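You operate a simulated robot arm through the tools that you are given. There is no shell and no other tool. Be economical: measure what you need, move in short steps, check, and stop when the job is done.

You run a simulated two-armed robot. Do the job below in one go: nothing can be reset, and whatever is moved stays where it is left.

TASK
Put the tape cartridge that says "TUE" from the beige table on the chart print and the tape cartridge that says "FRI" on the low open shelf of the cupboard. Put the white adapter marked "9 PIN" from the beige table on top of the yellow spool and the white adapter that says "25 PIN" in the blue card tray. Pick up the cable carton from the white desk with one hand, pass it to the other hand and put it on the red counter mat. Stack the green block marked "17" from the beige table on top of the green block marked "58". Any order will do. Set down upright: cable carton.

Only the result counts: the job must be done as asked and must still hold three seconds after the hand-in. Knocking over, shifting, dropping, spilling or breaking anything else fails it.

THE ROBOT
Two 7-joint arms with two-finger parallel grippers on one trunk, on a base that drives. Base frame: it is fixed to the floor where the robot stands at the start and does not move with it; the origin is under the middle of the robot, x ahead of it, y to its left, z up; the surface under the hand at the start is at about z = 0.8. Lengths are in m, angles in rad, forces in N, time in s.
The left shoulder is at the start at [0.02, 0.138, 1.25], the right one opposite. With the tool pointing down near the work surface each hand reaches from about 0.1 to 0.46 m from the robot's upright axis, wherever it stands, measured 20 degrees to its own side. Places, roughly: blue card tray (13x15 cm) [-0.8, 3.54, 1.06]; cable carton [0.5, 0.5, 0.75]; chart print (8x11x1 cm) [0.3, 0.2, 0.8]; green block [-0.25, 0.25, 0.75]; low open shelf of the cupboard [-2.1, 3.5, 0.9]; red counter mat (22x22 cm) [0.38, 3.56, 0.8]; tape cartridge [0.25, 0.25, 0.75]; white adapter [0.5, 0.25, 0.75]; yellow spool (7x7x8 cm) [0.6, 0.3, 0.8]. Payload 1.57 kg a hand.
The TCP of each hand is the grasp point between the finger pads, 0.03 m short of the fingertips. In the tool frame z runs along the fingers and y along their closing line. Largest opening 0.08 m; finger width 0.017, thickness 0.012; the body of the gripper, 0.04 by 0.082 m, starts 0.08 m behind the TCP.
Orientation is that of the tool frame in the base frame, as [roll, pitch, yaw] about the fixed x, y, z axes, in that order (R = Rz(yaw) Ry(pitch) Rx(roll)). With the fingers straight down and closing along the base's y, the tool's x points along the base's -x, its y along +y and its z along -z.

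THE INTERFACE
- The arms move only by the tool apply_moves. It takes "left_rows", "right_rows" or both (then of equal length, played together; a hand with none holds still); each is a list of rows, each an object of numbers (a shift or turn left out is 0, a gripper value left out holds the last): "x", "y", "z": the shift along the tool's x, y, z in m; "wx", "wy", "wz": the turn, a rotation vector about the tool's x, y, z in rad; "gripper": the gripper command, from -1 (shut) to 1 (fully open), values between in proportion. In form: [{"x": .., "y": .., "z": .., "wx": .., "wy": .., "wz": .., "gripper": ..}, ...]. A call has 1 to 20 rows; each row shifts and turns the commanded pose from where the row before left it, along the tool's axes as they then stand. Each row takes 0.2 s and may step no farther than 0.05 m and 0.15 rad from the row before; otherwise, or with a gripper value out of range, the whole call is refused. A pose out of reach is approached as far as the arm can. The call stops where the force on the tool passes 40 N (or 10 N more than at its start, if that is more) or the arm is blocked; 0.2 s more then pass. The fingers move at their own pace (about 0.045 m/s each) and stop on an object; they squeeze with about 43 N. The grip force told is the motor's: it shows also when the fingers shut on nothing. Time passes only in rows, and 0.2 s behind the last, so rows that do not move let the fingers close. The reply holds the time, the measured pose of the TCP, the force on the tool along the base axes, the opening and the grip force, in the units named above and with some noise, with the torque about the TCP (base axes, N m) and any sound that the robot's microphone picked up.
- Cameras (640 x 400 px; columns grow to the right, rows downward): "scene" is now at [0.1445, 0.0666, 1.1156]; the picture's right is [0.84, -0.55, 0.00], its down [-0.39, -0.60, -0.70] and it looks along [0.38, 0.59, -0.71] (base axes); focal length 214 px, centre (320, 200). "left" rides on the left gripper at [0.072, 0.006, -0.122] in its tool frame; the picture's right is [-0.09, 1.00, 0.00], its down [-0.84, -0.08, -0.54] and it looks along [-0.54, -0.05, 0.84] (tool axes); focal length 238 px, centre (320, 200). "right" rides on the right gripper at [0.072, -0.007, -0.122] in its tool frame; the picture's right is [0.09, 1.00, 0.00], its down [-0.84, 0.08, -0.54] and it looks along [-0.54, 0.05, 0.84] (tool axes); focal length 238 px, centre (320, 200). There is no depth. A picture from a camera that has moved, and an enlarged one, comes with that camera's place and axes in the base frame and with its lens.
- capture(camera): a new picture of that camera. The clock stands still meanwhile.
- lift_body(by): slides the trunk up (or, below 0, down) by that many m; the arms and the scene camera ride with it, the base frame stays. It gives what a move gives, with no picture.
- base_move(legs): drives the robot by 1 to 6 legs, each [ahead, left, turn to the left] in m, m and rad, along the robot's own axes; the way and the turn of a leg run together, so that a leg with both is an arc; at most 1.5 m and 3.142 rad a leg. The arms and the cameras ride along, it lands a little off, and it stops where it bumps. It gives what a move gives.
- turn_head(pan, tilt): turns the head with the scene camera to pan (to the left, within 1.047 rad either way) and tilt (down, from -0.506 to 1.204), counted from straight ahead of the robot. It gives what a move gives.
- zoom(camera, box): a new picture of the part [left, top, right, bottom] of that camera's present view, enlarged. The clock stands still meanwhile.
- finish_job(): hands the job in; it is judged then, once.

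Work in short steps. Places have to be worked out from the pictures, the camera data and where the tool is seen: move nearer, look again, correct. Check each grasp and each placing, and mend what went wrong. You have 196 turns and 176 pictures in all, those below and enlarged ones among them. Open the grippers and draw the arms clear of the work before you hand the job in, unless the task says otherwise; then end with one line.

The tools are called after "Request:" by a JSON object that holds its "fn" and its "kwargs". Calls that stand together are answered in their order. apply_moves: Moves the arms, as the interface text tells. Its arguments: {"type":"object","properties":{"left_rows":{"type":"array"},"right_rows":{"type":"array"}},"required":[]} The other tools are called the same way: lift_body (by) slides the trunk up or down; base_move (legs) drives the base; turn_head (pan, tilt) turns the head that bears the scene camera; capture (camera) takes a picture; zoom (camera, box) takes an enlarged picture of a part of a camera's view; finish_job () hands the job in.

At the start:

```text
time: 0.0
left_ee_pos: [0.2405, 0.2992, 1.0175]
left_tcp_rot: [-3.141, 0.0, 3.141]
left_ft_force: [0.6, -0.8, 1.0]
left_ft_torque: [0.03, -0.01, -0.03]
left_grip_width: 0.0801
left_finger_force: 0.0
right_ee_pos: [0.3485, 0.0207, 1.0647]
right_tcp_rot: [3.142, 0.002, 3.14]
right_ft_force: [-0.7, -1.2, 1.0]
right_ft_torque: [0.03, 0.02, -0.02]
right_grip_width: 0.0801
right_finger_force: 0.0
trunk travel left (down, up): [-0.625, 0.615]
robot x, y, heading: [0.0004, -0.0006, 0.0]
head pan, tilt: [0.993, 0.791]
```

scene: 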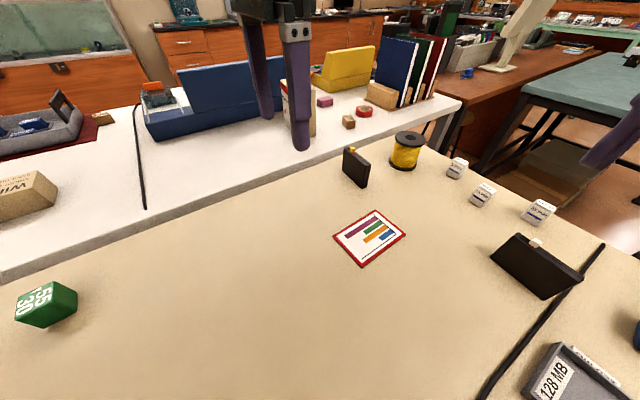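
right: 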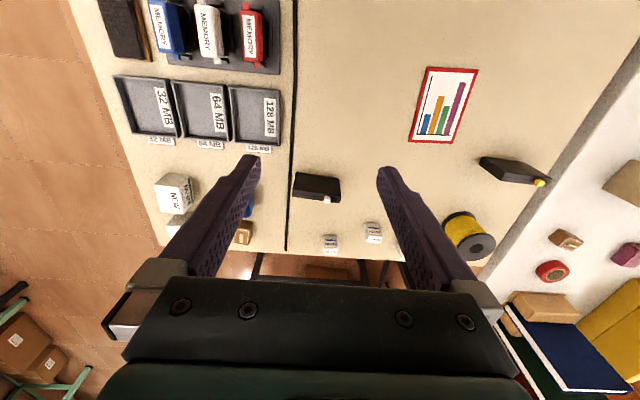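
left: 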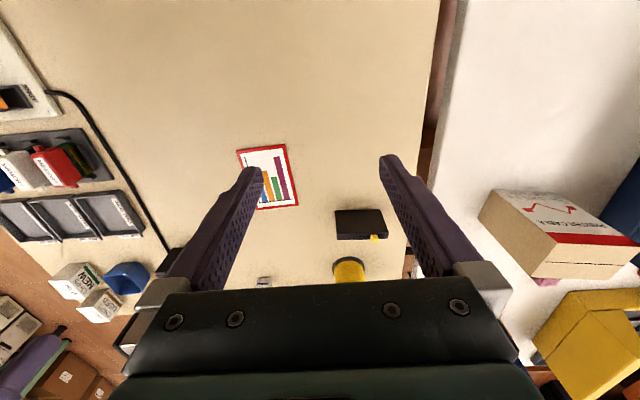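

I'll look around first to read the labels and see the layout of the tables.

Request:
{"fn": "zoom", "kwargs": {"camera": "scene", "box": [320, 110, 600, 310]}}

Request:
{"fn": "zoom", "kwargs": {"camera": "scene", "box": [0, 50, 220, 340]}}

Request:
{"fn": "turn_head", "kwargs": {"pan": 0.0, "tilt": 0.9}}

Request:
{"fn": "capture", "kwargs": {"camera": "scene"}}

```text
2.00 times, centred on (460, 210) of scene
camera zoom: at [0.1445, 0.0666, 1.1156], right [0.84, -0.55, 0.0], down [-0.39, -0.6, -0.7], along [0.38, 0.59, -0.71], focal length 429 px, centre (40, 180)
```

zoom: 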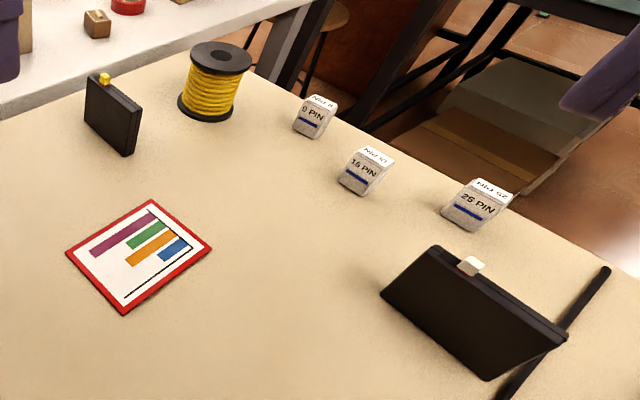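

```text
1.38 times, centred on (110, 195) of scene
camera zoom: at [0.1445, 0.0666, 1.1156], right [0.84, -0.55, 0.0], down [-0.39, -0.6, -0.7], along [0.38, 0.59, -0.71], focal length 296 px, centre (610, 207)
```

zoom: 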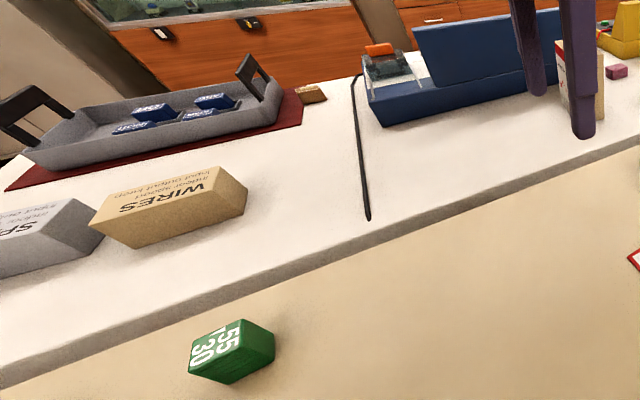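

```text
time: 1.3
left_ee_pos: [0.24, 0.2977, 1.0188]
left_tcp_rot: [3.141, 0.0, -3.141]
left_ft_force: [0.2, 0.0, 0.1]
left_ft_torque: [-0.02, 0.01, -0.01]
left_grip_width: 0.0802
left_finger_force: 0.0
right_ee_pos: [0.3486, 0.0219, 1.0656]
right_tcp_rot: [-3.142, 0.003, -3.141]
right_ft_force: [-0.5, -0.3, 0.2]
right_ft_torque: [-0.02, 0.01, -0.03]
right_grip_width: 0.0802
right_finger_force: 0.1
trunk travel left (down, up): [-0.625, 0.615]
robot x, y, heading: [0.0031, 0.0058, -0.002]
head pan, tilt: [0.0, 0.901]
```

```text
170 pictures are left
camera scene: at [0.1757, -0.0012, 1.107], right [0.0, -1.0, 0.0], down [-0.78, 0.0, -0.62], along [0.62, 0.0, -0.78], focal length 214 px, centre (320, 200)
```

scene: 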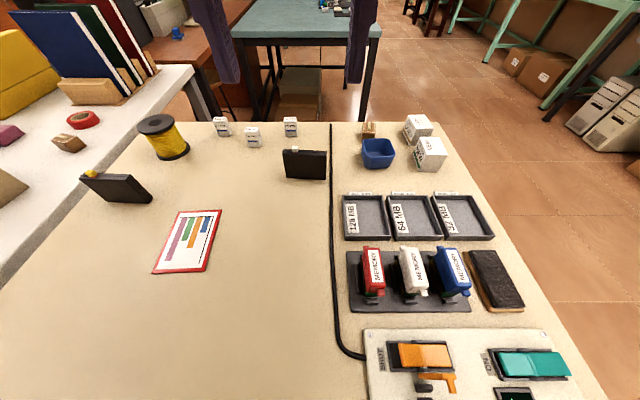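

I'll look to the left side and rear part of the table for the green blocks, then the right.

Request:
{"fn": "turn_head", "kwargs": {"pan": 1.047, "tilt": 1.1}}

Request:
{"fn": "capture", "kwargs": {"camera": "scene"}}

Request:
{"fn": "turn_head", "kwargs": {"pan": -1.0, "tilt": 0.8}}

Request:
{"fn": "capture", "kwargs": {"camera": "scene"}}

Request:
{"fn": "turn_head", "kwargs": {"pan": 1.047, "tilt": 0.2}}

Request:
{"fn": "capture", "kwargs": {"camera": "scene"}}

```text
time: 2.6
left_ee_pos: [0.2396, 0.2984, 1.0183]
left_tcp_rot: [3.141, 0.0, 3.141]
left_ft_force: [-0.1, -0.3, 0.2]
left_ft_torque: [-0.02, -0.01, 0.0]
left_grip_width: 0.08
left_finger_force: 0.1
right_ee_pos: [0.3489, 0.0216, 1.0664]
right_tcp_rot: [3.142, 0.002, 3.141]
right_ft_force: [-0.1, 0.0, -0.2]
right_ft_torque: [0.02, 0.02, 0.02]
right_grip_width: 0.08
right_finger_force: 0.0
trunk travel left (down, up): [-0.625, 0.615]
robot x, y, heading: [-0.0012, 0.0005, 0.001]
head pan, tilt: [1.047, 1.1]
```

```text
169 pictures are left
camera scene: at [0.1319, 0.0534, 1.0931], right [0.87, -0.5, 0.0], down [-0.45, -0.77, -0.45], along [0.23, 0.39, -0.89], focal length 214 px, centre (320, 200)
```

scene: 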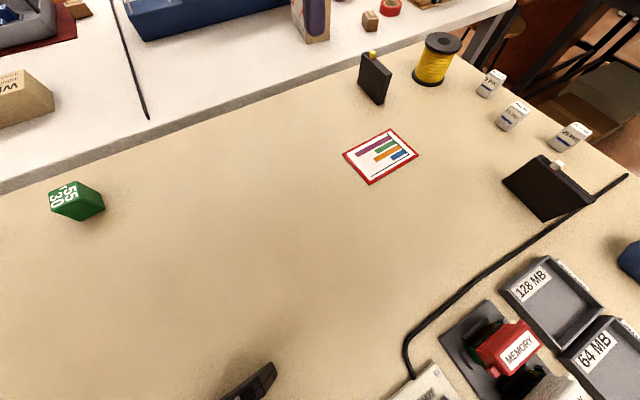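

```text
time: 4.5
left_ee_pos: [0.2404, 0.2985, 1.0171]
left_tcp_rot: [-3.141, -0.001, -3.141]
left_ft_force: [-0.8, -0.2, 0.0]
left_ft_torque: [0.02, -0.01, -0.01]
left_grip_width: 0.08
left_finger_force: 0.1
right_ee_pos: [0.349, 0.0217, 1.0657]
right_tcp_rot: [3.141, 0.002, 3.141]
right_ft_force: [-0.1, 0.0, -0.1]
right_ft_torque: [-0.01, 0.02, -0.03]
right_grip_width: 0.0803
right_finger_force: 0.0
trunk travel left (down, up): [-0.625, 0.615]
robot x, y, heading: [-0.0025, 0.002, -0.003]
head pan, tilt: [-1.0, 0.799]
```

```text
168 pictures are left
camera scene: at [0.1439, -0.0692, 1.1149], right [-0.84, -0.54, 0.0], down [-0.39, 0.6, -0.7], along [0.38, -0.59, -0.72], focal length 214 px, centre (320, 200)
```

scene: 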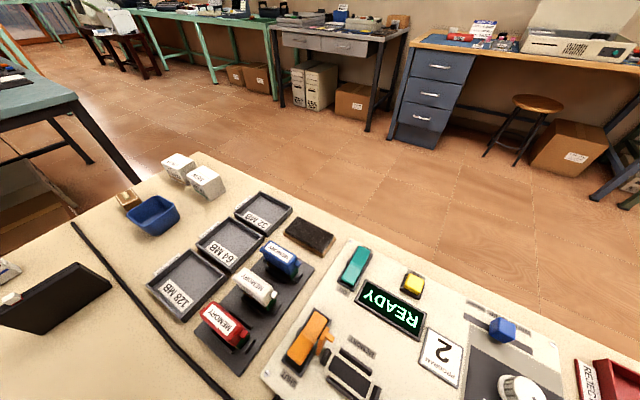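

```text
time: 6.5
left_ee_pos: [0.2402, 0.2979, 1.018]
left_tcp_rot: [-3.141, 0.001, -3.141]
left_ft_force: [-0.1, 0.6, 0.4]
left_ft_torque: [0.01, 0.01, -0.01]
left_grip_width: 0.08
left_finger_force: 0.0
right_ee_pos: [0.3491, 0.0214, 1.0655]
right_tcp_rot: [3.141, 0.002, -3.141]
right_ft_force: [0.1, 0.3, -0.3]
right_ft_torque: [0.01, 0.03, 0.0]
right_grip_width: 0.08
right_finger_force: 0.1
trunk travel left (down, up): [-0.625, 0.615]
robot x, y, heading: [-0.0001, 0.0018, -0.001]
head pan, tilt: [1.047, 0.201]
```

```text
167 pictures are left
camera scene: at [0.1469, 0.0794, 1.1685], right [0.87, -0.5, 0.0], down [-0.1, -0.17, -0.98], along [0.49, 0.85, -0.2], focal length 214 px, centre (320, 200)
```

scene: 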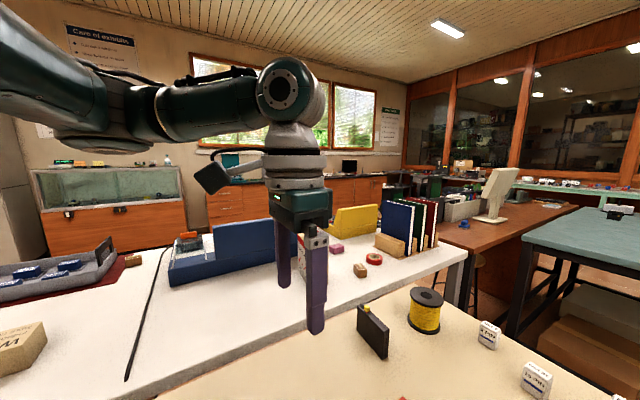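

The 9/15/25 PIN adapters are identified. The other green blocks and the cartridge labels aren't visible yet, so I'll raise the trunk for clearance and turn the base left to look.

Request:
{"fn": "lift_body", "kwargs": {"by": 0.25}}

Request:
{"fn": "base_move", "kwargs": {"legs": [[0, 0, 0.8]]}}

Request:
{"fn": "turn_head", "kwargs": {"pan": 1.047, "tilt": 0.9}}

Request:
{"fn": "capture", "kwargs": {"camera": "scene"}}

```text
time: 9.1
left_ee_pos: [0.2404, 0.298, 1.2679]
left_tcp_rot: [3.139, -0.001, -3.141]
left_ft_force: [-0.1, -1.4, 0.8]
left_ft_torque: [-0.01, -0.04, 0.01]
left_grip_width: 0.0798
left_finger_force: 0.1
right_ee_pos: [0.3475, 0.021, 1.3167]
right_tcp_rot: [-3.141, 0.002, 3.141]
right_ft_force: [-0.6, 0.2, -0.1]
right_ft_torque: [-0.02, 0.0, 0.0]
right_grip_width: 0.08
right_finger_force: 0.0
trunk travel left (down, up): [-0.875, 0.365]
robot x, y, heading: [-0.0021, -0.0005, -0.001]
head pan, tilt: [1.047, 0.201]
```

```text
time: 11.6
left_ee_pos: [-0.0463, 0.3806, 1.2683]
left_tcp_rot: [-3.14, 0.001, -2.343]
left_ft_force: [0.5, -0.9, -0.5]
left_ft_torque: [0.0, 0.01, -0.02]
left_grip_width: 0.0799
left_finger_force: 0.0
right_ee_pos: [0.2279, 0.2634, 1.3158]
right_tcp_rot: [-3.141, 0.002, -2.344]
right_ft_force: [0.7, -0.1, -1.2]
right_ft_torque: [-0.01, 0.03, -0.05]
right_grip_width: 0.0797
right_finger_force: 0.0
trunk travel left (down, up): [-0.875, 0.365]
robot x, y, heading: [-0.0027, -0.0012, 0.796]
head pan, tilt: [1.047, 0.201]
```

```text
time: 12.6
left_ee_pos: [-0.0456, 0.381, 1.2686]
left_tcp_rot: [3.141, -0.001, -2.343]
left_ft_force: [0.3, 0.1, 0.0]
left_ft_torque: [0.01, -0.02, -0.01]
left_grip_width: 0.0801
left_finger_force: 0.1
right_ee_pos: [0.2276, 0.2643, 1.316]
right_tcp_rot: [3.141, 0.001, -2.343]
right_ft_force: [0.4, 0.0, -0.1]
right_ft_torque: [0.0, -0.03, 0.01]
right_grip_width: 0.0799
right_finger_force: 0.1
trunk travel left (down, up): [-0.875, 0.365]
robot x, y, heading: [-0.0, -0.0014, 0.804]
head pan, tilt: [1.047, 0.901]
```

```text
166 pictures are left
camera scene: at [0.0495, 0.1429, 1.357], right [0.96, 0.27, 0.0], down [0.21, -0.75, -0.62], along [-0.17, 0.6, -0.78], focal length 214 px, centre (320, 200)
```

scene: 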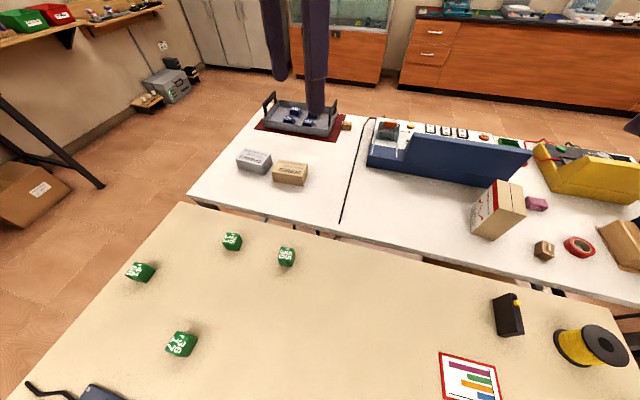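

Four green blocks are visible. I'll zoom on their labels, on the carton and on the cartridge.

Request:
{"fn": "zoom", "kwargs": {"camera": "scene", "box": [100, 200, 340, 370]}}

Request:
{"fn": "zoom", "kwargs": {"camera": "scene", "box": [420, 160, 640, 400]}}

Request:
{"fn": "turn_head", "kwargs": {"pan": 0.2, "tilt": 0.35}}

Request:
{"fn": "capture", "kwargs": {"camera": "scene"}}

Request:
{"fn": "turn_head", "kwargs": {"pan": 1.047, "tilt": 0.35}}

Request:
{"fn": "capture", "kwargs": {"camera": "scene"}}

```text
2.35 times, centred on (220, 285) of scene
camera zoom: at [0.0495, 0.1429, 1.357], right [0.96, 0.27, 0.0], down [0.21, -0.75, -0.62], along [-0.17, 0.6, -0.78], focal length 505 px, centre (555, 0)
```

zoom: 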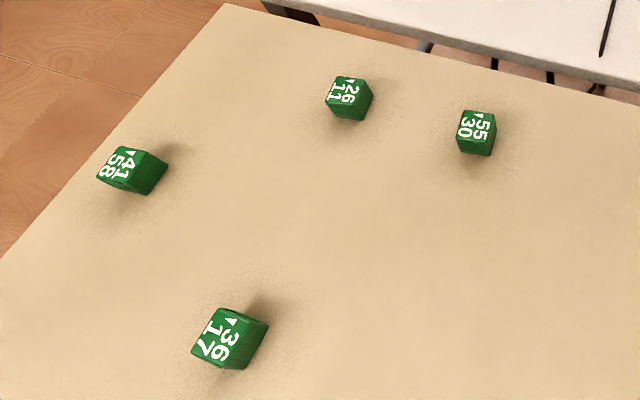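

```text
1.67 times, centred on (530, 280) of scene
camera zoom: at [0.0495, 0.1429, 1.357], right [0.96, 0.27, 0.0], down [0.21, -0.75, -0.62], along [-0.17, 0.6, -0.78], focal length 358 px, centre (-30, 67)
```

zoom: 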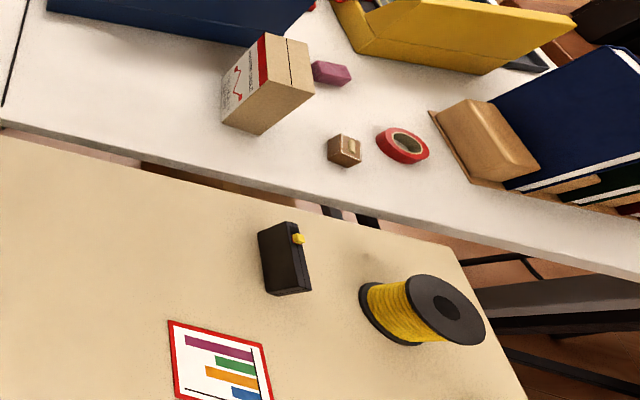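

```text
time: 13.8
left_ee_pos: [-0.046, 0.3803, 1.2675]
left_tcp_rot: [3.141, 0.001, -2.343]
left_ft_force: [0.1, 0.1, 0.0]
left_ft_torque: [0.0, 0.04, 0.01]
left_grip_width: 0.0798
left_finger_force: 0.0
right_ee_pos: [0.2275, 0.2647, 1.3158]
right_tcp_rot: [-3.141, 0.001, -2.344]
right_ft_force: [-0.6, 0.3, 1.3]
right_ft_torque: [0.02, 0.01, 0.0]
right_grip_width: 0.08
right_finger_force: 0.0
trunk travel left (down, up): [-0.875, 0.365]
robot x, y, heading: [-0.0005, -0.0016, 0.796]
head pan, tilt: [0.201, 0.351]
```

```text
163 pictures are left
camera scene: at [0.1203, 0.1486, 1.4044], right [0.84, -0.54, 0.0], down [-0.19, -0.29, -0.94], along [0.51, 0.79, -0.34], focal length 214 px, centre (320, 200)
```

scene: 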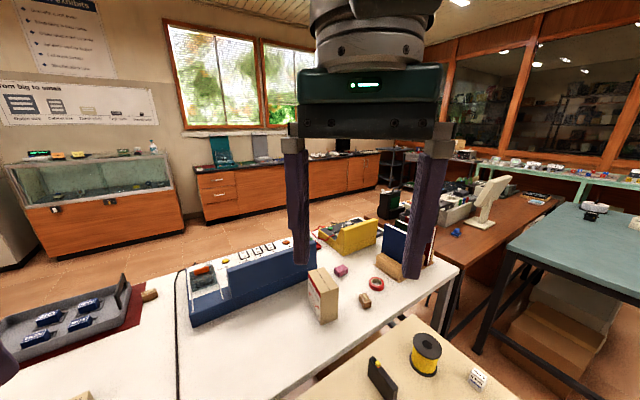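

```text
time: 14.9
left_ee_pos: [-0.0463, 0.3798, 1.2681]
left_tcp_rot: [-3.141, 0.0, -2.343]
left_ft_force: [-0.5, 0.2, 1.0]
left_ft_torque: [0.0, 0.03, 0.0]
left_grip_width: 0.0799
left_finger_force: 0.1
right_ee_pos: [0.2278, 0.264, 1.3165]
right_tcp_rot: [3.141, 0.001, -2.344]
right_ft_force: [0.2, -0.2, 0.2]
right_ft_torque: [-0.01, -0.04, -0.02]
right_grip_width: 0.0804
right_finger_force: 0.0
trunk travel left (down, up): [-0.875, 0.365]
robot x, y, heading: [-0.0031, -0.0004, 0.803]
head pan, tilt: [1.047, 0.351]
```

```text
162 pictures are left
camera scene: at [0.0448, 0.1599, 1.4045], right [0.96, 0.27, 0.0], down [0.09, -0.33, -0.94], along [-0.25, 0.9, -0.34], focal length 214 px, centre (320, 200)
```

scene: 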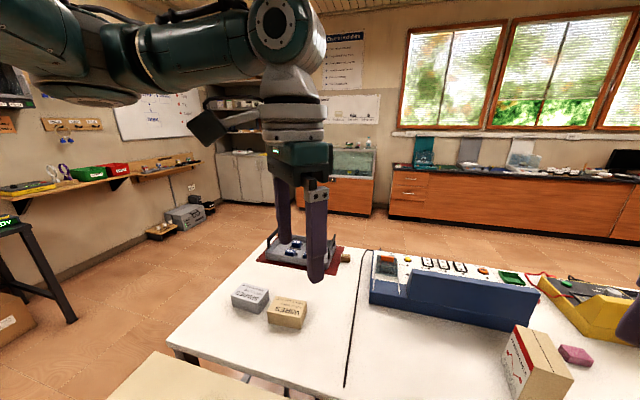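

Labels read: the "17" block is near (-0.25, 0.11) and the "58" block near (-0.45, 0.21). I'll turn the robot to face them with the left hand and look again.

Request:
{"fn": "base_move", "kwargs": {"legs": [[0, 0, 1.56], [0.08, 0, 0]]}}

Request:
{"fn": "turn_head", "kwargs": {"pan": 0.35, "tilt": 0.95}}

Request:
{"fn": "capture", "kwargs": {"camera": "scene"}}

Request:
{"fn": "capture", "kwargs": {"camera": "left"}}

```text
time: 19.8
left_ee_pos: [-0.4383, 0.0142, 1.2685]
left_tcp_rot: [-3.142, 0.001, -0.784]
left_ft_force: [0.5, -0.8, 0.1]
left_ft_torque: [0.0, -0.01, 0.0]
left_grip_width: 0.0801
left_finger_force: 0.1
right_ee_pos: [-0.3185, 0.2884, 1.3169]
right_tcp_rot: [-3.141, 0.002, -0.785]
right_ft_force: [-0.1, -0.2, 0.2]
right_ft_torque: [-0.01, -0.01, -0.03]
right_grip_width: 0.0803
right_finger_force: 0.0
trunk travel left (down, up): [-0.875, 0.365]
robot x, y, heading: [-0.0559, 0.0561, 2.355]
head pan, tilt: [1.047, 0.351]
```

```text
time: 20.9
left_ee_pos: [-0.438, 0.0151, 1.2692]
left_tcp_rot: [3.141, 0.0, -0.783]
left_ft_force: [0.2, -0.4, -0.7]
left_ft_torque: [-0.03, 0.04, 0.01]
left_grip_width: 0.08
left_finger_force: 0.1
right_ee_pos: [-0.3188, 0.2874, 1.3161]
right_tcp_rot: [3.141, -0.001, -0.784]
right_ft_force: [0.6, -0.1, 0.1]
right_ft_torque: [0.03, 0.04, -0.02]
right_grip_width: 0.0799
right_finger_force: 0.0
trunk travel left (down, up): [-0.875, 0.365]
robot x, y, heading: [-0.0577, 0.059, 2.359]
head pan, tilt: [0.351, 0.949]
```

```text
161 pictures are left
camera scene: at [-0.1933, 0.1564, 1.3534], right [0.42, 0.91, 0.0], down [0.74, -0.34, -0.58], along [-0.53, 0.24, -0.81], focal length 214 px, centre (320, 200)
```

scene: 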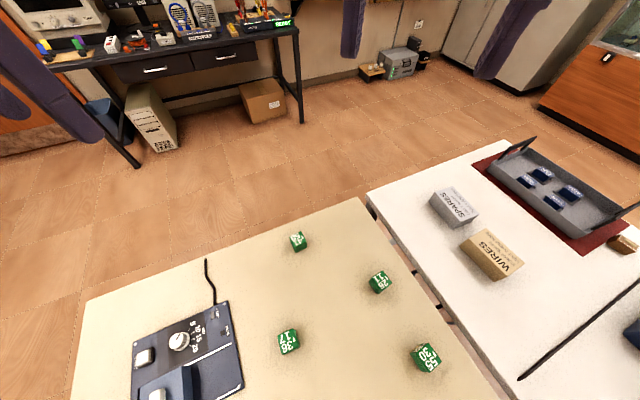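

```text
160 pictures are left
camera left: at [-0.3913, -0.0402, 1.3899], right [-0.77, -0.64, 0.0], down [-0.54, 0.65, 0.54], along [-0.35, 0.42, -0.84], focal length 238 px, centre (320, 200)
```

left: 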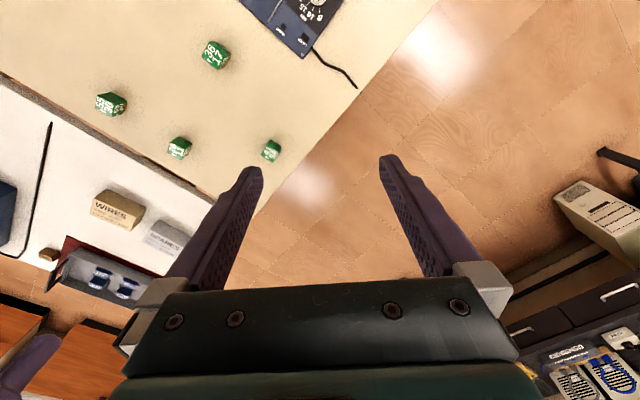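

Blocks come out at 17: (-0.241, 0.102) and 58: (-0.445, 0.204). Zooming in for the orientation of each.

Request:
{"fn": "zoom", "kwargs": {"camera": "scene", "box": [260, 220, 350, 370]}}

Request:
{"fn": "zoom", "kwargs": {"camera": "left", "box": [180, 20, 300, 180]}}

```text
2.67 times, centred on (305, 295) of scene
camera zoom: at [-0.1933, 0.1564, 1.3534], right [0.42, 0.91, 0.0], down [0.74, -0.34, -0.58], along [-0.53, 0.24, -0.81], focal length 572 px, centre (360, -53)
```

zoom: 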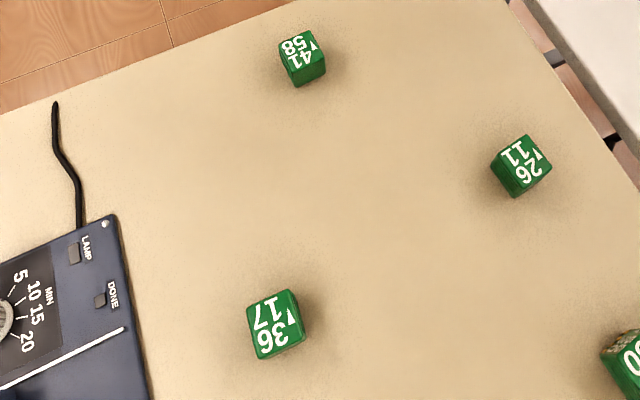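

```text
2.50 times, centred on (240, 100) of left
camera zoom: at [-0.3913, -0.0402, 1.3899], right [-0.77, -0.64, 0.0], down [-0.54, 0.65, 0.54], along [-0.35, 0.42, -0.84], focal length 596 px, centre (520, 450)
```

zoom: 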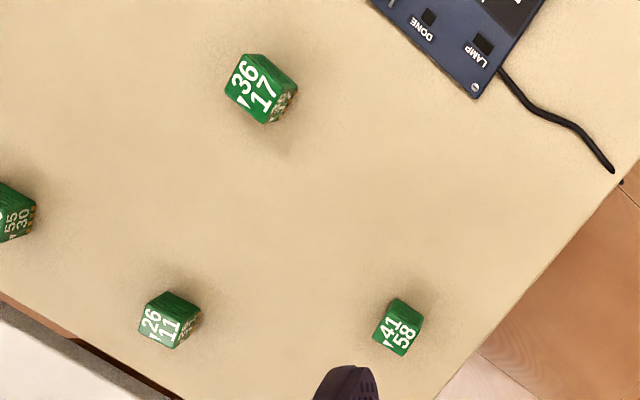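

Both blocks are axis-aligned and about 3.3 cm across. I'll lower the trunk and bring the left hand, squared to the base axes, above the 17 block.

Request:
{"fn": "lift_body", "kwargs": {"by": -0.25}}

Request:
{"fn": "apply_moves", "kwargs": {"left_rows": [{"wz": -0.131}, {"wz": -0.131}, {"wz": -0.131}, {"wz": -0.131}, {"wz": -0.131}, {"wz": -0.131}, {"x": 0.0393, "y": -0.0179}, {"x": 0.0393, "y": -0.0179}, {"x": 0.0393, "y": -0.0179}, {"x": 0.0393, "y": -0.0179}, {"x": 0.0393, "y": -0.0179}, {"z": 0.03}, {}]}}

Request:
{"fn": "capture", "kwargs": {"camera": "left"}}

```text
time: 23.4
left_ee_pos: [-0.438, 0.0155, 1.0178]
left_tcp_rot: [3.141, -0.001, -0.784]
left_ft_force: [-0.5, -0.5, 0.1]
left_ft_torque: [-0.01, 0.01, -0.01]
left_grip_width: 0.0801
left_finger_force: 0.1
right_ee_pos: [-0.3186, 0.2871, 1.0657]
right_tcp_rot: [3.14, 0.0, -0.783]
right_ft_force: [-0.4, 0.1, -0.4]
right_ft_torque: [-0.03, -0.02, 0.03]
right_grip_width: 0.0803
right_finger_force: 0.0
trunk travel left (down, up): [-0.625, 0.615]
robot x, y, heading: [-0.0566, 0.0544, 2.354]
head pan, tilt: [0.351, 0.949]
```

```text
time: 25.6
left_ee_pos: [-0.3158, 0.0885, 1.0142]
left_tcp_rot: [3.118, 0.018, -0.027]
left_ft_force: [0.4, -8.1, 2.0]
left_ft_torque: [1.11, -0.25, -0.88]
left_grip_width: 0.0799
left_finger_force: 0.1
left hand out of reach, approached as far as the arm can: row 8, 9, 10
right_ee_pos: [-0.319, 0.2871, 1.0659]
right_tcp_rot: [-3.141, 0.0, -0.784]
right_ft_force: [-0.6, 0.5, -0.4]
right_ft_torque: [0.03, 0.01, -0.04]
right_grip_width: 0.08
right_finger_force: 0.0
trunk travel left (down, up): [-0.625, 0.615]
robot x, y, heading: [-0.0547, 0.056, 2.361]
head pan, tilt: [0.351, 0.949]
stopped in row 10 (left hand): the force on the tool passed its limit at 182 N (the readings are from after the stop); the commanded pose is now the measured one
```

```text
157 pictures are left
camera left: at [-0.2408, 0.0832, 1.1359], right [-0.12, -0.99, 0.03], down [-0.82, 0.11, 0.56], along [-0.55, 0.05, -0.83], focal length 238 px, centre (320, 200)
```

left: 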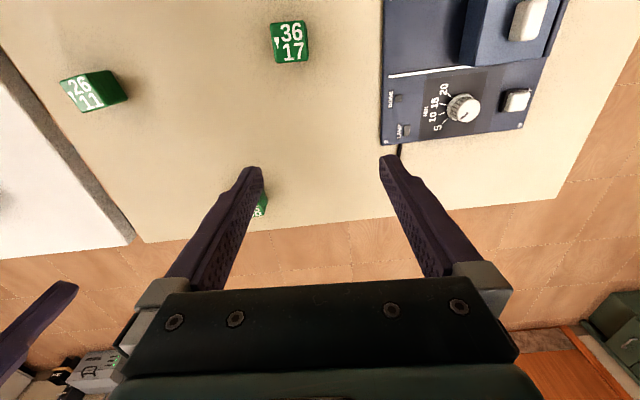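

The left hand hit a reach limit at this wrist angle. I'll reposition the base (heading ≈ π) so both blocks sit comfortably ahead with the fingers already square.

Request:
{"fn": "base_move", "kwargs": {"legs": [[0.073, -0.102, 0], [0, 0, 0.78]]}}

Request:
{"fn": "apply_moves", "kwargs": {"left_rows": [{"wz": 0.128}, {"wz": 0.128}, {"wz": 0.128}, {"wz": 0.128}, {"wz": 0.128}, {"wz": 0.128}]}}

Request:
{"fn": "capture", "kwargs": {"camera": "left"}}

```text
time: 28.9
left_ee_pos: [-0.243, 0.0225, 1.0151]
left_tcp_rot: [3.12, 0.019, 0.763]
left_ft_force: [4.3, -16.8, 1.3]
left_ft_torque: [2.16, 0.55, -1.41]
left_grip_width: 0.0798
left_finger_force: 0.1
right_ee_pos: [-0.3853, 0.1597, 1.0651]
right_tcp_rot: [3.141, -0.001, 0.0]
right_ft_force: [-0.6, -0.5, -0.8]
right_ft_torque: [-0.01, -0.01, -0.03]
right_grip_width: 0.0802
right_finger_force: 0.1
trunk travel left (down, up): [-0.625, 0.615]
robot x, y, heading: [-0.0383, 0.181, -3.14]
head pan, tilt: [0.351, 0.949]
```

```text
time: 30.3
left_ee_pos: [-0.2432, 0.0231, 1.0158]
left_tcp_rot: [3.112, -0.002, -0.01]
left_ft_force: [0.4, 0.0, 0.5]
left_ft_torque: [0.03, 0.02, -0.01]
left_grip_width: 0.0799
left_finger_force: 0.0
right_ee_pos: [-0.3852, 0.1602, 1.0662]
right_tcp_rot: [3.141, 0.0, 0.003]
right_ft_force: [-0.2, -0.6, 0.4]
right_ft_torque: [0.01, 0.0, 0.02]
right_grip_width: 0.0802
right_finger_force: 0.0
trunk travel left (down, up): [-0.625, 0.615]
robot x, y, heading: [-0.0342, 0.1822, -3.142]
head pan, tilt: [0.351, 0.949]
```

```text
156 pictures are left
camera left: at [-0.1711, 0.019, 1.1373], right [-0.1, -0.99, 0.03], down [-0.84, 0.1, 0.54], along [-0.54, 0.03, -0.84], focal length 238 px, centre (320, 200)
```

left: 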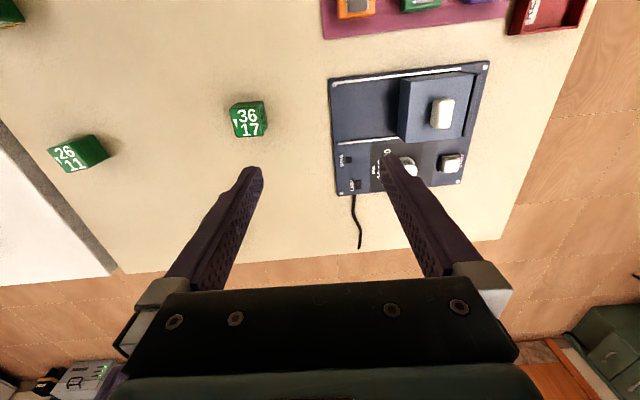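

Block 17 appears at about (-0.239, 0.108). I'll level the tool, move over it, shift the right arm aside, and look again from lower.

Request:
{"fn": "apply_moves", "kwargs": {"left_rows": [{"wx": 0.03, "y": -0.02}, {"y": -0.03}, {"y": -0.034, "x": 0.003}, {"z": 0.04}, {"z": 0.03}, {}], "right_rows": [{"y": -0.04}, {"y": -0.04}, {"y": -0.04}, {}, {}, {}]}}

Request:
{"fn": "capture", "kwargs": {"camera": "left"}}

```text
time: 31.1
left_ee_pos: [-0.2394, 0.085, 1.0145]
left_tcp_rot: [3.115, -0.005, -0.035]
left_ft_force: [4.8, -11.8, 3.3]
left_ft_torque: [1.54, 0.4, -0.78]
left_grip_width: 0.0797
left_finger_force: 0.0
right_ee_pos: [-0.3875, 0.2615, 1.0642]
right_tcp_rot: [3.14, 0.0, 0.002]
right_ft_force: [-0.4, -0.8, 0.3]
right_ft_torque: [0.02, -0.01, 0.0]
right_grip_width: 0.0799
right_finger_force: 0.1
trunk travel left (down, up): [-0.625, 0.615]
robot x, y, heading: [-0.0338, 0.185, -3.139]
head pan, tilt: [0.351, 0.949]
stopped in row 3 (left hand): the force on the tool passed its limit at 137 N (the readings are from after the stop); the commanded pose is now the measured one
```

```text
155 pictures are left
camera left: at [-0.1691, 0.0793, 1.1375], right [-0.13, -0.99, 0.03], down [-0.83, 0.12, 0.54], along [-0.54, 0.05, -0.84], focal length 238 px, centre (320, 200)
```

left: 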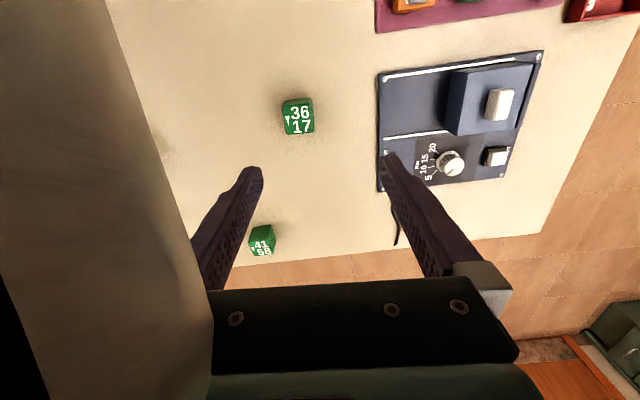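

The left hand is pressing against the robot's own head. I'll ease off, pan the head to the right, and continue.

Request:
{"fn": "apply_moves", "kwargs": {"left_rows": [{"y": 0.03}, {}]}}

Request:
{"fn": "turn_head", "kwargs": {"pan": -1.0, "tilt": 0.9}}

Request:
{"fn": "apply_moves", "kwargs": {"left_rows": [{"wx": 0.026, "wz": -0.03, "x": -0.02}, {"y": -0.028}, {"y": -0.027, "x": 0.02}, {"z": 0.04}, {"z": 0.04}, {}]}}

Request:
{"fn": "capture", "kwargs": {"camera": "left"}}

```text
time: 31.7
left_ee_pos: [-0.242, 0.0553, 1.0172]
left_tcp_rot: [3.116, 0.0, -0.031]
left_ft_force: [0.1, -0.6, 0.4]
left_ft_torque: [-0.02, 0.01, -0.04]
left_grip_width: 0.08
left_finger_force: 0.0
right_ee_pos: [-0.3863, 0.2628, 1.0637]
right_tcp_rot: [3.14, 0.0, 0.003]
right_ft_force: [0.0, 0.2, 0.5]
right_ft_torque: [-0.03, 0.0, 0.03]
right_grip_width: 0.0801
right_finger_force: 0.0
trunk travel left (down, up): [-0.625, 0.615]
robot x, y, heading: [-0.0377, 0.1818, -3.135]
head pan, tilt: [0.351, 0.949]
```

```text
time: 33.2
left_ee_pos: [-0.2414, 0.0565, 1.0183]
left_tcp_rot: [3.117, -0.001, -0.032]
left_ft_force: [0.2, 0.1, 0.6]
left_ft_torque: [0.02, -0.04, -0.01]
left_grip_width: 0.08
left_finger_force: 0.1
right_ee_pos: [-0.3856, 0.2633, 1.0646]
right_tcp_rot: [3.139, 0.0, 0.001]
right_ft_force: [0.1, 0.5, -0.5]
right_ft_torque: [0.03, 0.0, 0.04]
right_grip_width: 0.08
right_finger_force: 0.1
trunk travel left (down, up): [-0.625, 0.615]
robot x, y, heading: [-0.0405, 0.1823, -3.139]
head pan, tilt: [-1.0, 0.901]
```

```text
time: 34.6
left_ee_pos: [-0.2428, 0.1113, 0.935]
left_tcp_rot: [-3.141, -0.001, -0.003]
left_ft_force: [-0.1, 0.2, -0.6]
left_ft_torque: [0.02, 0.02, -0.02]
left_grip_width: 0.0801
left_finger_force: 0.1
right_ee_pos: [-0.3867, 0.2641, 1.0644]
right_tcp_rot: [3.141, 0.0, 0.001]
right_ft_force: [-0.1, -0.4, -0.5]
right_ft_torque: [0.03, 0.02, 0.01]
right_grip_width: 0.08
right_finger_force: 0.0
trunk travel left (down, up): [-0.625, 0.615]
robot x, y, heading: [-0.0378, 0.1803, -3.142]
head pan, tilt: [-1.0, 0.901]
```

```text
154 pictures are left
camera left: at [-0.1706, 0.1046, 1.0566], right [-0.09, -1.0, 0.0], down [-0.84, 0.08, 0.54], along [-0.54, 0.05, -0.84], focal length 238 px, centre (320, 200)
```

left: 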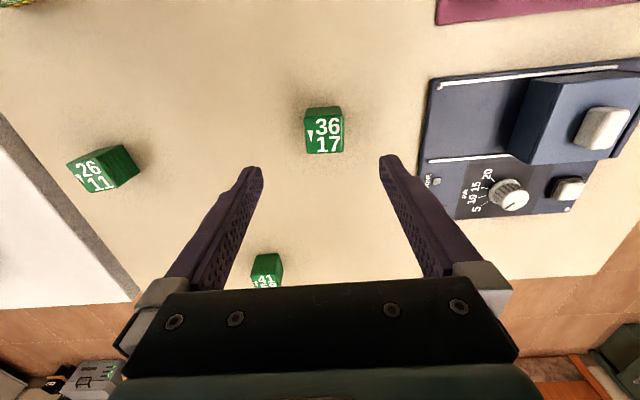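

The block lies ~6 mm to the -y side and ~4 mm +x of the tool. Correct and go down to grip.

Request:
{"fn": "apply_moves", "kwargs": {"left_rows": [{"y": 0.006, "x": 0.004, "z": 0.03}, {"z": 0.04}, {"z": 0.03}, {"z": 0.014}, {}]}}

Request:
{"fn": "capture", "kwargs": {"camera": "left"}}

```text
time: 35.5
left_ee_pos: [-0.2399, 0.107, 0.8301]
left_tcp_rot: [-3.141, -0.004, -0.003]
left_ft_force: [4.7, -2.0, 19.7]
left_ft_torque: [-0.91, 0.01, 0.21]
left_grip_width: 0.08
left_finger_force: 0.0
right_ee_pos: [-0.3873, 0.2616, 1.0635]
right_tcp_rot: [3.137, 0.0, 0.002]
right_ft_force: [0.0, -0.8, 0.0]
right_ft_torque: [0.03, -0.01, 0.01]
right_grip_width: 0.0801
right_finger_force: 0.1
trunk travel left (down, up): [-0.625, 0.615]
robot x, y, heading: [-0.0319, 0.1849, -3.141]
head pan, tilt: [-1.0, 0.901]
stopped in row 4 (left hand): the force on the tool passed its limit at 78 N (the readings are from after the stop); the commanded pose is now the measured one
```

```text
153 pictures are left
camera left: at [-0.1669, 0.0995, 0.9521], right [-0.09, -1.0, 0.0], down [-0.84, 0.08, 0.54], along [-0.54, 0.05, -0.84], focal length 238 px, centre (320, 200)
```

left: 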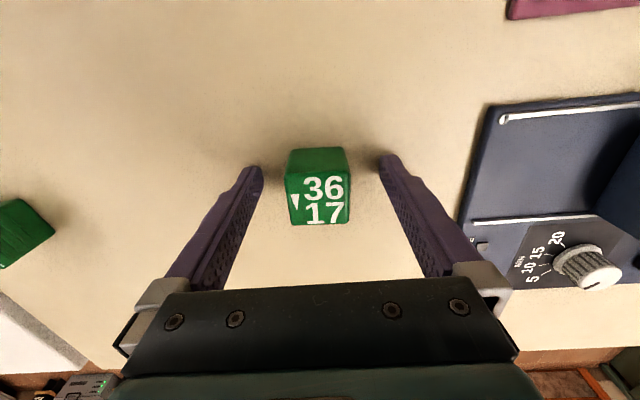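

Fingertips touched the table, so its top is at z ≈ 0.80. Back up 3 mm, shift 5 mm, and close.

Request:
{"fn": "apply_moves", "kwargs": {"left_rows": [{"z": -0.004}, {"x": -0.005}, {"gripper": -1}, {"gripper": -1}, {"gripper": -1}, {"gripper": -1}, {"gripper": -1}]}}

Request:
{"fn": "apply_moves", "kwargs": {"left_rows": [{"z": -0.03}, {"z": -0.04}, {"z": -0.03}, {}]}}

Request:
{"fn": "capture", "kwargs": {"camera": "left"}}

```text
time: 37.1
left_ee_pos: [-0.2438, 0.1063, 0.8326]
left_tcp_rot: [-3.139, -0.002, -0.002]
left_ft_force: [0.2, -0.5, 0.0]
left_ft_torque: [-0.01, -0.01, -0.01]
left_grip_width: 0.035
left_finger_force: 35.2
right_ee_pos: [-0.3867, 0.2635, 1.0652]
right_tcp_rot: [3.141, 0.0, 0.002]
right_ft_force: [0.0, 0.3, -0.6]
right_ft_torque: [0.0, -0.01, 0.04]
right_grip_width: 0.0801
right_finger_force: 0.0
trunk travel left (down, up): [-0.625, 0.615]
robot x, y, heading: [-0.0352, 0.1813, -3.138]
head pan, tilt: [-1.0, 0.901]
```

```text
time: 38.1
left_ee_pos: [-0.2447, 0.1073, 0.9322]
left_tcp_rot: [-3.138, -0.002, -0.003]
left_ft_force: [-0.3, -0.2, -0.1]
left_ft_torque: [0.03, -0.02, 0.0]
left_grip_width: 0.035
left_finger_force: 42.1
right_ee_pos: [-0.3862, 0.2626, 1.0646]
right_tcp_rot: [3.141, -0.001, 0.0]
right_ft_force: [0.0, 1.0, 0.1]
right_ft_torque: [-0.02, 0.0, -0.01]
right_grip_width: 0.0799
right_finger_force: 0.0
trunk travel left (down, up): [-0.625, 0.615]
robot x, y, heading: [-0.0372, 0.1802, -3.137]
head pan, tilt: [-1.0, 0.901]
```

```text
152 pictures are left
camera left: at [-0.1727, 0.101, 1.0549], right [-0.09, -1.0, 0.0], down [-0.84, 0.08, 0.54], along [-0.54, 0.05, -0.84], focal length 238 px, centre (320, 200)
```

left: 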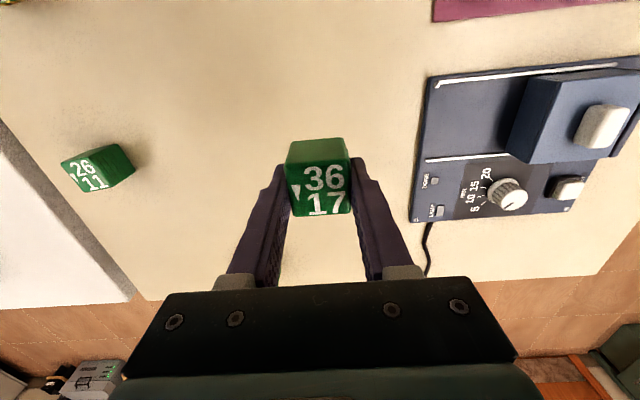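

Got it. Move the right hand away first, then carry the block over block 58.

Request:
{"fn": "apply_moves", "kwargs": {"right_rows": [{"y": -0.04, "x": 0.03}, {"y": -0.04, "x": 0.03}, {"y": -0.04, "x": 0.04}, {"y": -0.03}], "left_rows": [{"z": -0.015}, {"z": -0.015}, {}, {}]}}

Request:
{"fn": "apply_moves", "kwargs": {"left_rows": [{"x": -0.04, "y": -0.019}, {"x": -0.04, "y": -0.019}, {"x": -0.04, "y": -0.019}, {"x": -0.04, "y": -0.02}, {"x": -0.04, "y": -0.02}, {}]}}

Request:
{"fn": "capture", "kwargs": {"camera": "left"}}

```text
refused: row 3 steps farther than a row can; nothing moved
```

```text
time: 39.3
left_ee_pos: [-0.4191, 0.1891, 0.9304]
left_tcp_rot: [3.136, -0.007, -0.002]
left_ft_force: [-9.7, -8.7, -1.9]
left_ft_torque: [0.95, -1.05, 0.22]
left_grip_width: 0.035
left_finger_force: 42.3
right_ee_pos: [-0.3901, 0.27, 1.0639]
right_tcp_rot: [-3.124, 0.011, -0.017]
right_ft_force: [9.3, 8.2, 2.2]
right_ft_torque: [0.13, -0.23, 0.36]
right_grip_width: 0.0728
right_finger_force: 0.0
trunk travel left (down, up): [-0.625, 0.615]
robot x, y, heading: [-0.0397, 0.1812, -3.142]
head pan, tilt: [-1.0, 0.901]
stopped in row 5 (right hand): the force on the tool passed its limit at 47 N (the readings are from after the stop); the commanded pose is now the measured one
```

```text
151 pictures are left
camera left: at [-0.3478, 0.1829, 1.0527], right [-0.1, -1.0, 0.01], down [-0.84, 0.08, 0.54], along [-0.53, 0.05, -0.84], focal length 238 px, centre (320, 200)
```

left: 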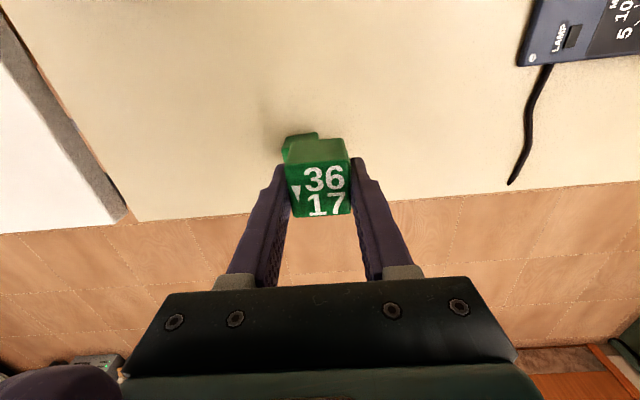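

The two hands touched; the block is still held. Move the right hand clear now.

Request:
{"fn": "apply_moves", "kwargs": {"right_rows": [{"y": -0.04, "x": 0.02}, {"y": -0.04, "x": 0.02}, {"y": -0.04, "x": 0.02}, {"y": -0.03}], "left_rows": [{"y": 0.01, "z": -0.01}, {"z": -0.01}, {"z": -0.01}, {}]}}

Request:
{"fn": "capture", "kwargs": {"camera": "left"}}

```text
time: 40.3
left_ee_pos: [-0.4186, 0.1801, 0.9609]
left_tcp_rot: [3.14, -0.008, -0.011]
left_ft_force: [-0.3, 0.0, -0.1]
left_ft_torque: [0.02, 0.01, -0.01]
left_grip_width: 0.0349
left_finger_force: 42.2
right_ee_pos: [-0.3276, 0.4197, 1.0658]
right_tcp_rot: [-3.124, 0.015, -0.019]
right_ft_force: [-0.1, -0.3, -0.7]
right_ft_torque: [0.02, 0.04, -0.01]
right_grip_width: 0.0803
right_finger_force: 0.1
trunk travel left (down, up): [-0.625, 0.615]
robot x, y, heading: [-0.0365, 0.1822, -3.14]
head pan, tilt: [-1.0, 0.901]
```

```text
150 pictures are left
camera left: at [-0.3479, 0.1748, 1.0834], right [-0.1, -0.99, 0.0], down [-0.84, 0.09, 0.54], along [-0.53, 0.05, -0.84], focal length 238 px, centre (320, 200)
```

left: 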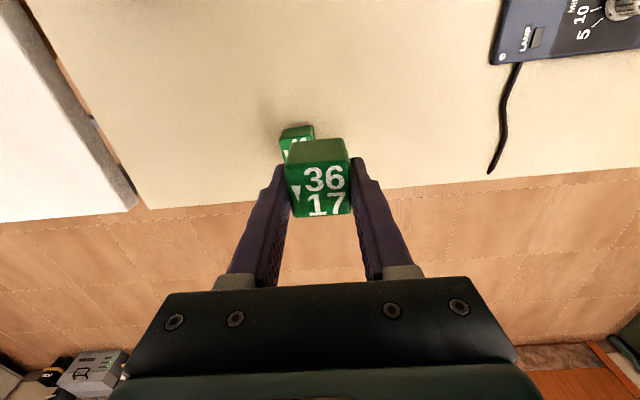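

Request:
{"fn": "zoom", "kwargs": {"camera": "left", "box": [260, 100, 380, 220]}}

Request:
{"fn": "turn_head", "kwargs": {"pan": -0.2, "tilt": 0.75}}

Request:
{"fn": "capture", "kwargs": {"camera": "scene"}}

```text
3.33 times, centred on (320, 160) of left
camera zoom: at [-0.3479, 0.1748, 1.0834], right [-0.1, -0.99, 0.0], down [-0.84, 0.09, 0.54], along [-0.53, 0.05, -0.84], focal length 794 px, centre (320, 333)
```

zoom: 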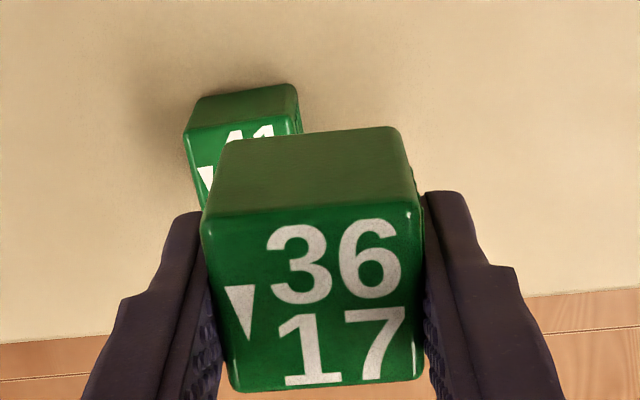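

```text
time: 41.4
left_ee_pos: [-0.42, 0.1809, 0.96]
left_tcp_rot: [3.138, -0.009, -0.008]
left_ft_force: [-0.6, 0.2, -1.0]
left_ft_torque: [0.0, -0.02, 0.01]
left_grip_width: 0.0349
left_finger_force: 41.8
right_ee_pos: [-0.329, 0.418, 1.0645]
right_tcp_rot: [-3.127, 0.016, -0.019]
right_ft_force: [-1.2, -0.5, 0.1]
right_ft_torque: [-0.01, -0.02, -0.01]
right_grip_width: 0.0798
right_finger_force: 0.0
trunk travel left (down, up): [-0.625, 0.615]
robot x, y, heading: [-0.0402, 0.1838, -3.14]
head pan, tilt: [-0.201, 0.75]
```

```text
148 pictures are left
camera scene: at [-0.2175, 0.1967, 1.1188], right [0.2, 0.98, 0.0], down [0.67, -0.14, -0.73], along [-0.72, 0.14, -0.68], focal length 214 px, centre (320, 200)
```

scene: 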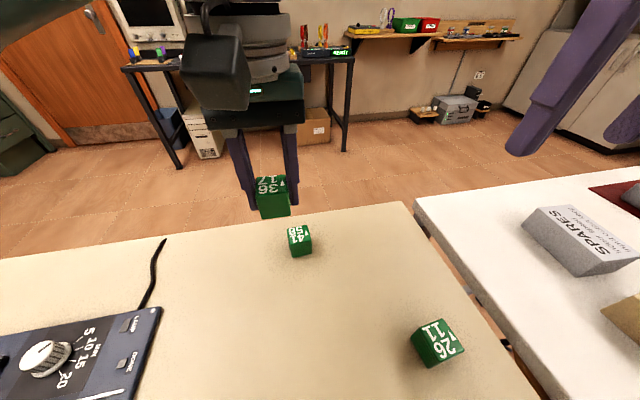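

Block 58's centre is ≈(-0.443, 0.206). Move above it and lower, checking before release.

Request:
{"fn": "apply_moves", "kwargs": {"left_rows": [{"x": -0.024, "y": -0.0255}, {"z": 0.03}, {"z": 0.03}, {"z": 0.018}, {}]}}

Request:
{"fn": "capture", "kwargs": {"camera": "scene"}}

Request:
{"fn": "zoom", "kwargs": {"camera": "left", "box": [260, 100, 380, 220]}}

```text
time: 42.6
left_ee_pos: [-0.4278, 0.2005, 0.8816]
left_tcp_rot: [3.138, -0.011, -0.014]
left_ft_force: [0.6, 0.5, -1.1]
left_ft_torque: [-0.07, 0.1, -0.03]
left_grip_width: 0.0351
left_finger_force: 42.7
left hand out of reach, approached as far as the arm can: row 3, 4
right_ee_pos: [-0.3273, 0.4183, 1.0649]
right_tcp_rot: [-3.128, 0.015, -0.017]
right_ft_force: [-0.5, 0.0, 0.3]
right_ft_torque: [0.0, -0.02, 0.01]
right_grip_width: 0.0801
right_finger_force: 0.1
trunk travel left (down, up): [-0.625, 0.615]
robot x, y, heading: [-0.0329, 0.1831, -3.141]
head pan, tilt: [-0.201, 0.75]
```

```text
147 pictures are left
camera scene: at [-0.2153, 0.1969, 1.1151], right [0.21, 0.98, 0.0], down [0.7, -0.15, -0.7], along [-0.68, 0.14, -0.71], focal length 214 px, centre (320, 200)
```

scene: 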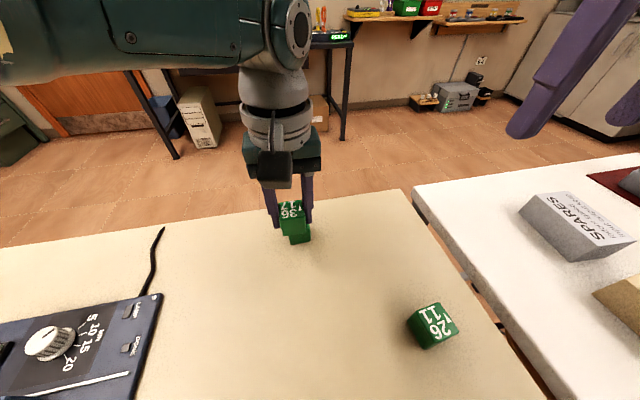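

```text
3.33 times, centred on (320, 160) of left
camera zoom: at [-0.3573, 0.1929, 1.0042], right [-0.11, -0.99, 0.0], down [-0.84, 0.09, 0.53], along [-0.53, 0.05, -0.85], focal length 794 px, centre (320, 333)
```

zoom: 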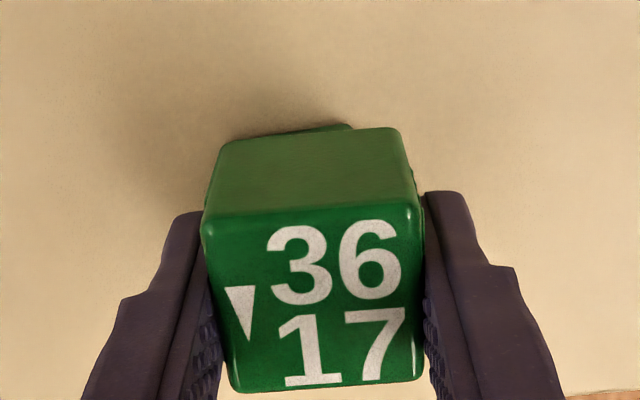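

The left arm is at its reach limit. Lift a little and drive the base 5 cm ahead.

Request:
{"fn": "apply_moves", "kwargs": {"left_rows": [{"z": -0.03, "x": 0.02}, {}]}}

Request:
{"fn": "base_move", "kwargs": {"legs": [[0.05, 0, 0]]}}

Request:
{"fn": "zoom", "kwargs": {"camera": "left", "box": [260, 100, 380, 220]}}

```text
time: 43.2
left_ee_pos: [-0.4088, 0.1991, 0.9141]
left_tcp_rot: [3.137, -0.009, -0.011]
left_ft_force: [0.4, 0.0, 0.7]
left_ft_torque: [-0.04, -0.04, 0.03]
left_grip_width: 0.0349
left_finger_force: 42.2
right_ee_pos: [-0.3289, 0.4197, 1.0646]
right_tcp_rot: [-3.128, 0.016, -0.019]
right_ft_force: [-0.4, -0.5, -0.4]
right_ft_torque: [0.01, 0.0, -0.01]
right_grip_width: 0.0799
right_finger_force: 0.1
trunk travel left (down, up): [-0.625, 0.615]
robot x, y, heading: [-0.0367, 0.1825, -3.138]
head pan, tilt: [-0.201, 0.75]
```

```text
time: 44.1
left_ee_pos: [-0.4614, 0.1987, 0.9137]
left_tcp_rot: [3.139, -0.01, -0.009]
left_ft_force: [0.6, 0.2, 0.9]
left_ft_torque: [0.02, -0.01, 0.03]
left_grip_width: 0.0349
left_finger_force: 42.2
right_ee_pos: [-0.3788, 0.4186, 1.0662]
right_tcp_rot: [-3.129, 0.016, -0.017]
right_ft_force: [0.1, 0.2, 0.4]
right_ft_torque: [-0.04, 0.01, 0.0]
right_grip_width: 0.0801
right_finger_force: 0.1
trunk travel left (down, up): [-0.625, 0.615]
robot x, y, heading: [-0.0887, 0.1815, -3.139]
head pan, tilt: [-0.201, 0.75]
```

```text
3.33 times, centred on (320, 160) of left
camera zoom: at [-0.3905, 0.1915, 1.0363], right [-0.1, -0.99, 0.0], down [-0.84, 0.09, 0.53], along [-0.53, 0.05, -0.84], focal length 794 px, centre (320, 333)
```

zoom: 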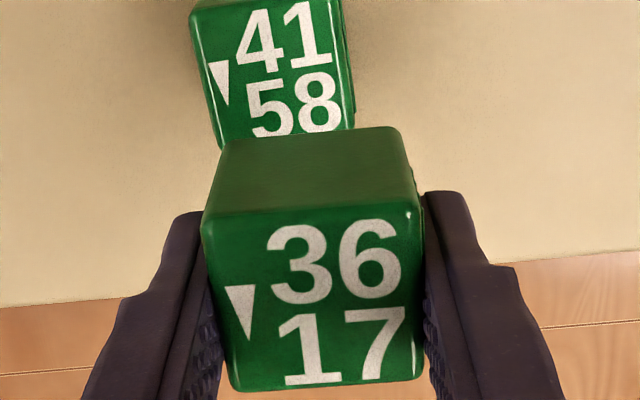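

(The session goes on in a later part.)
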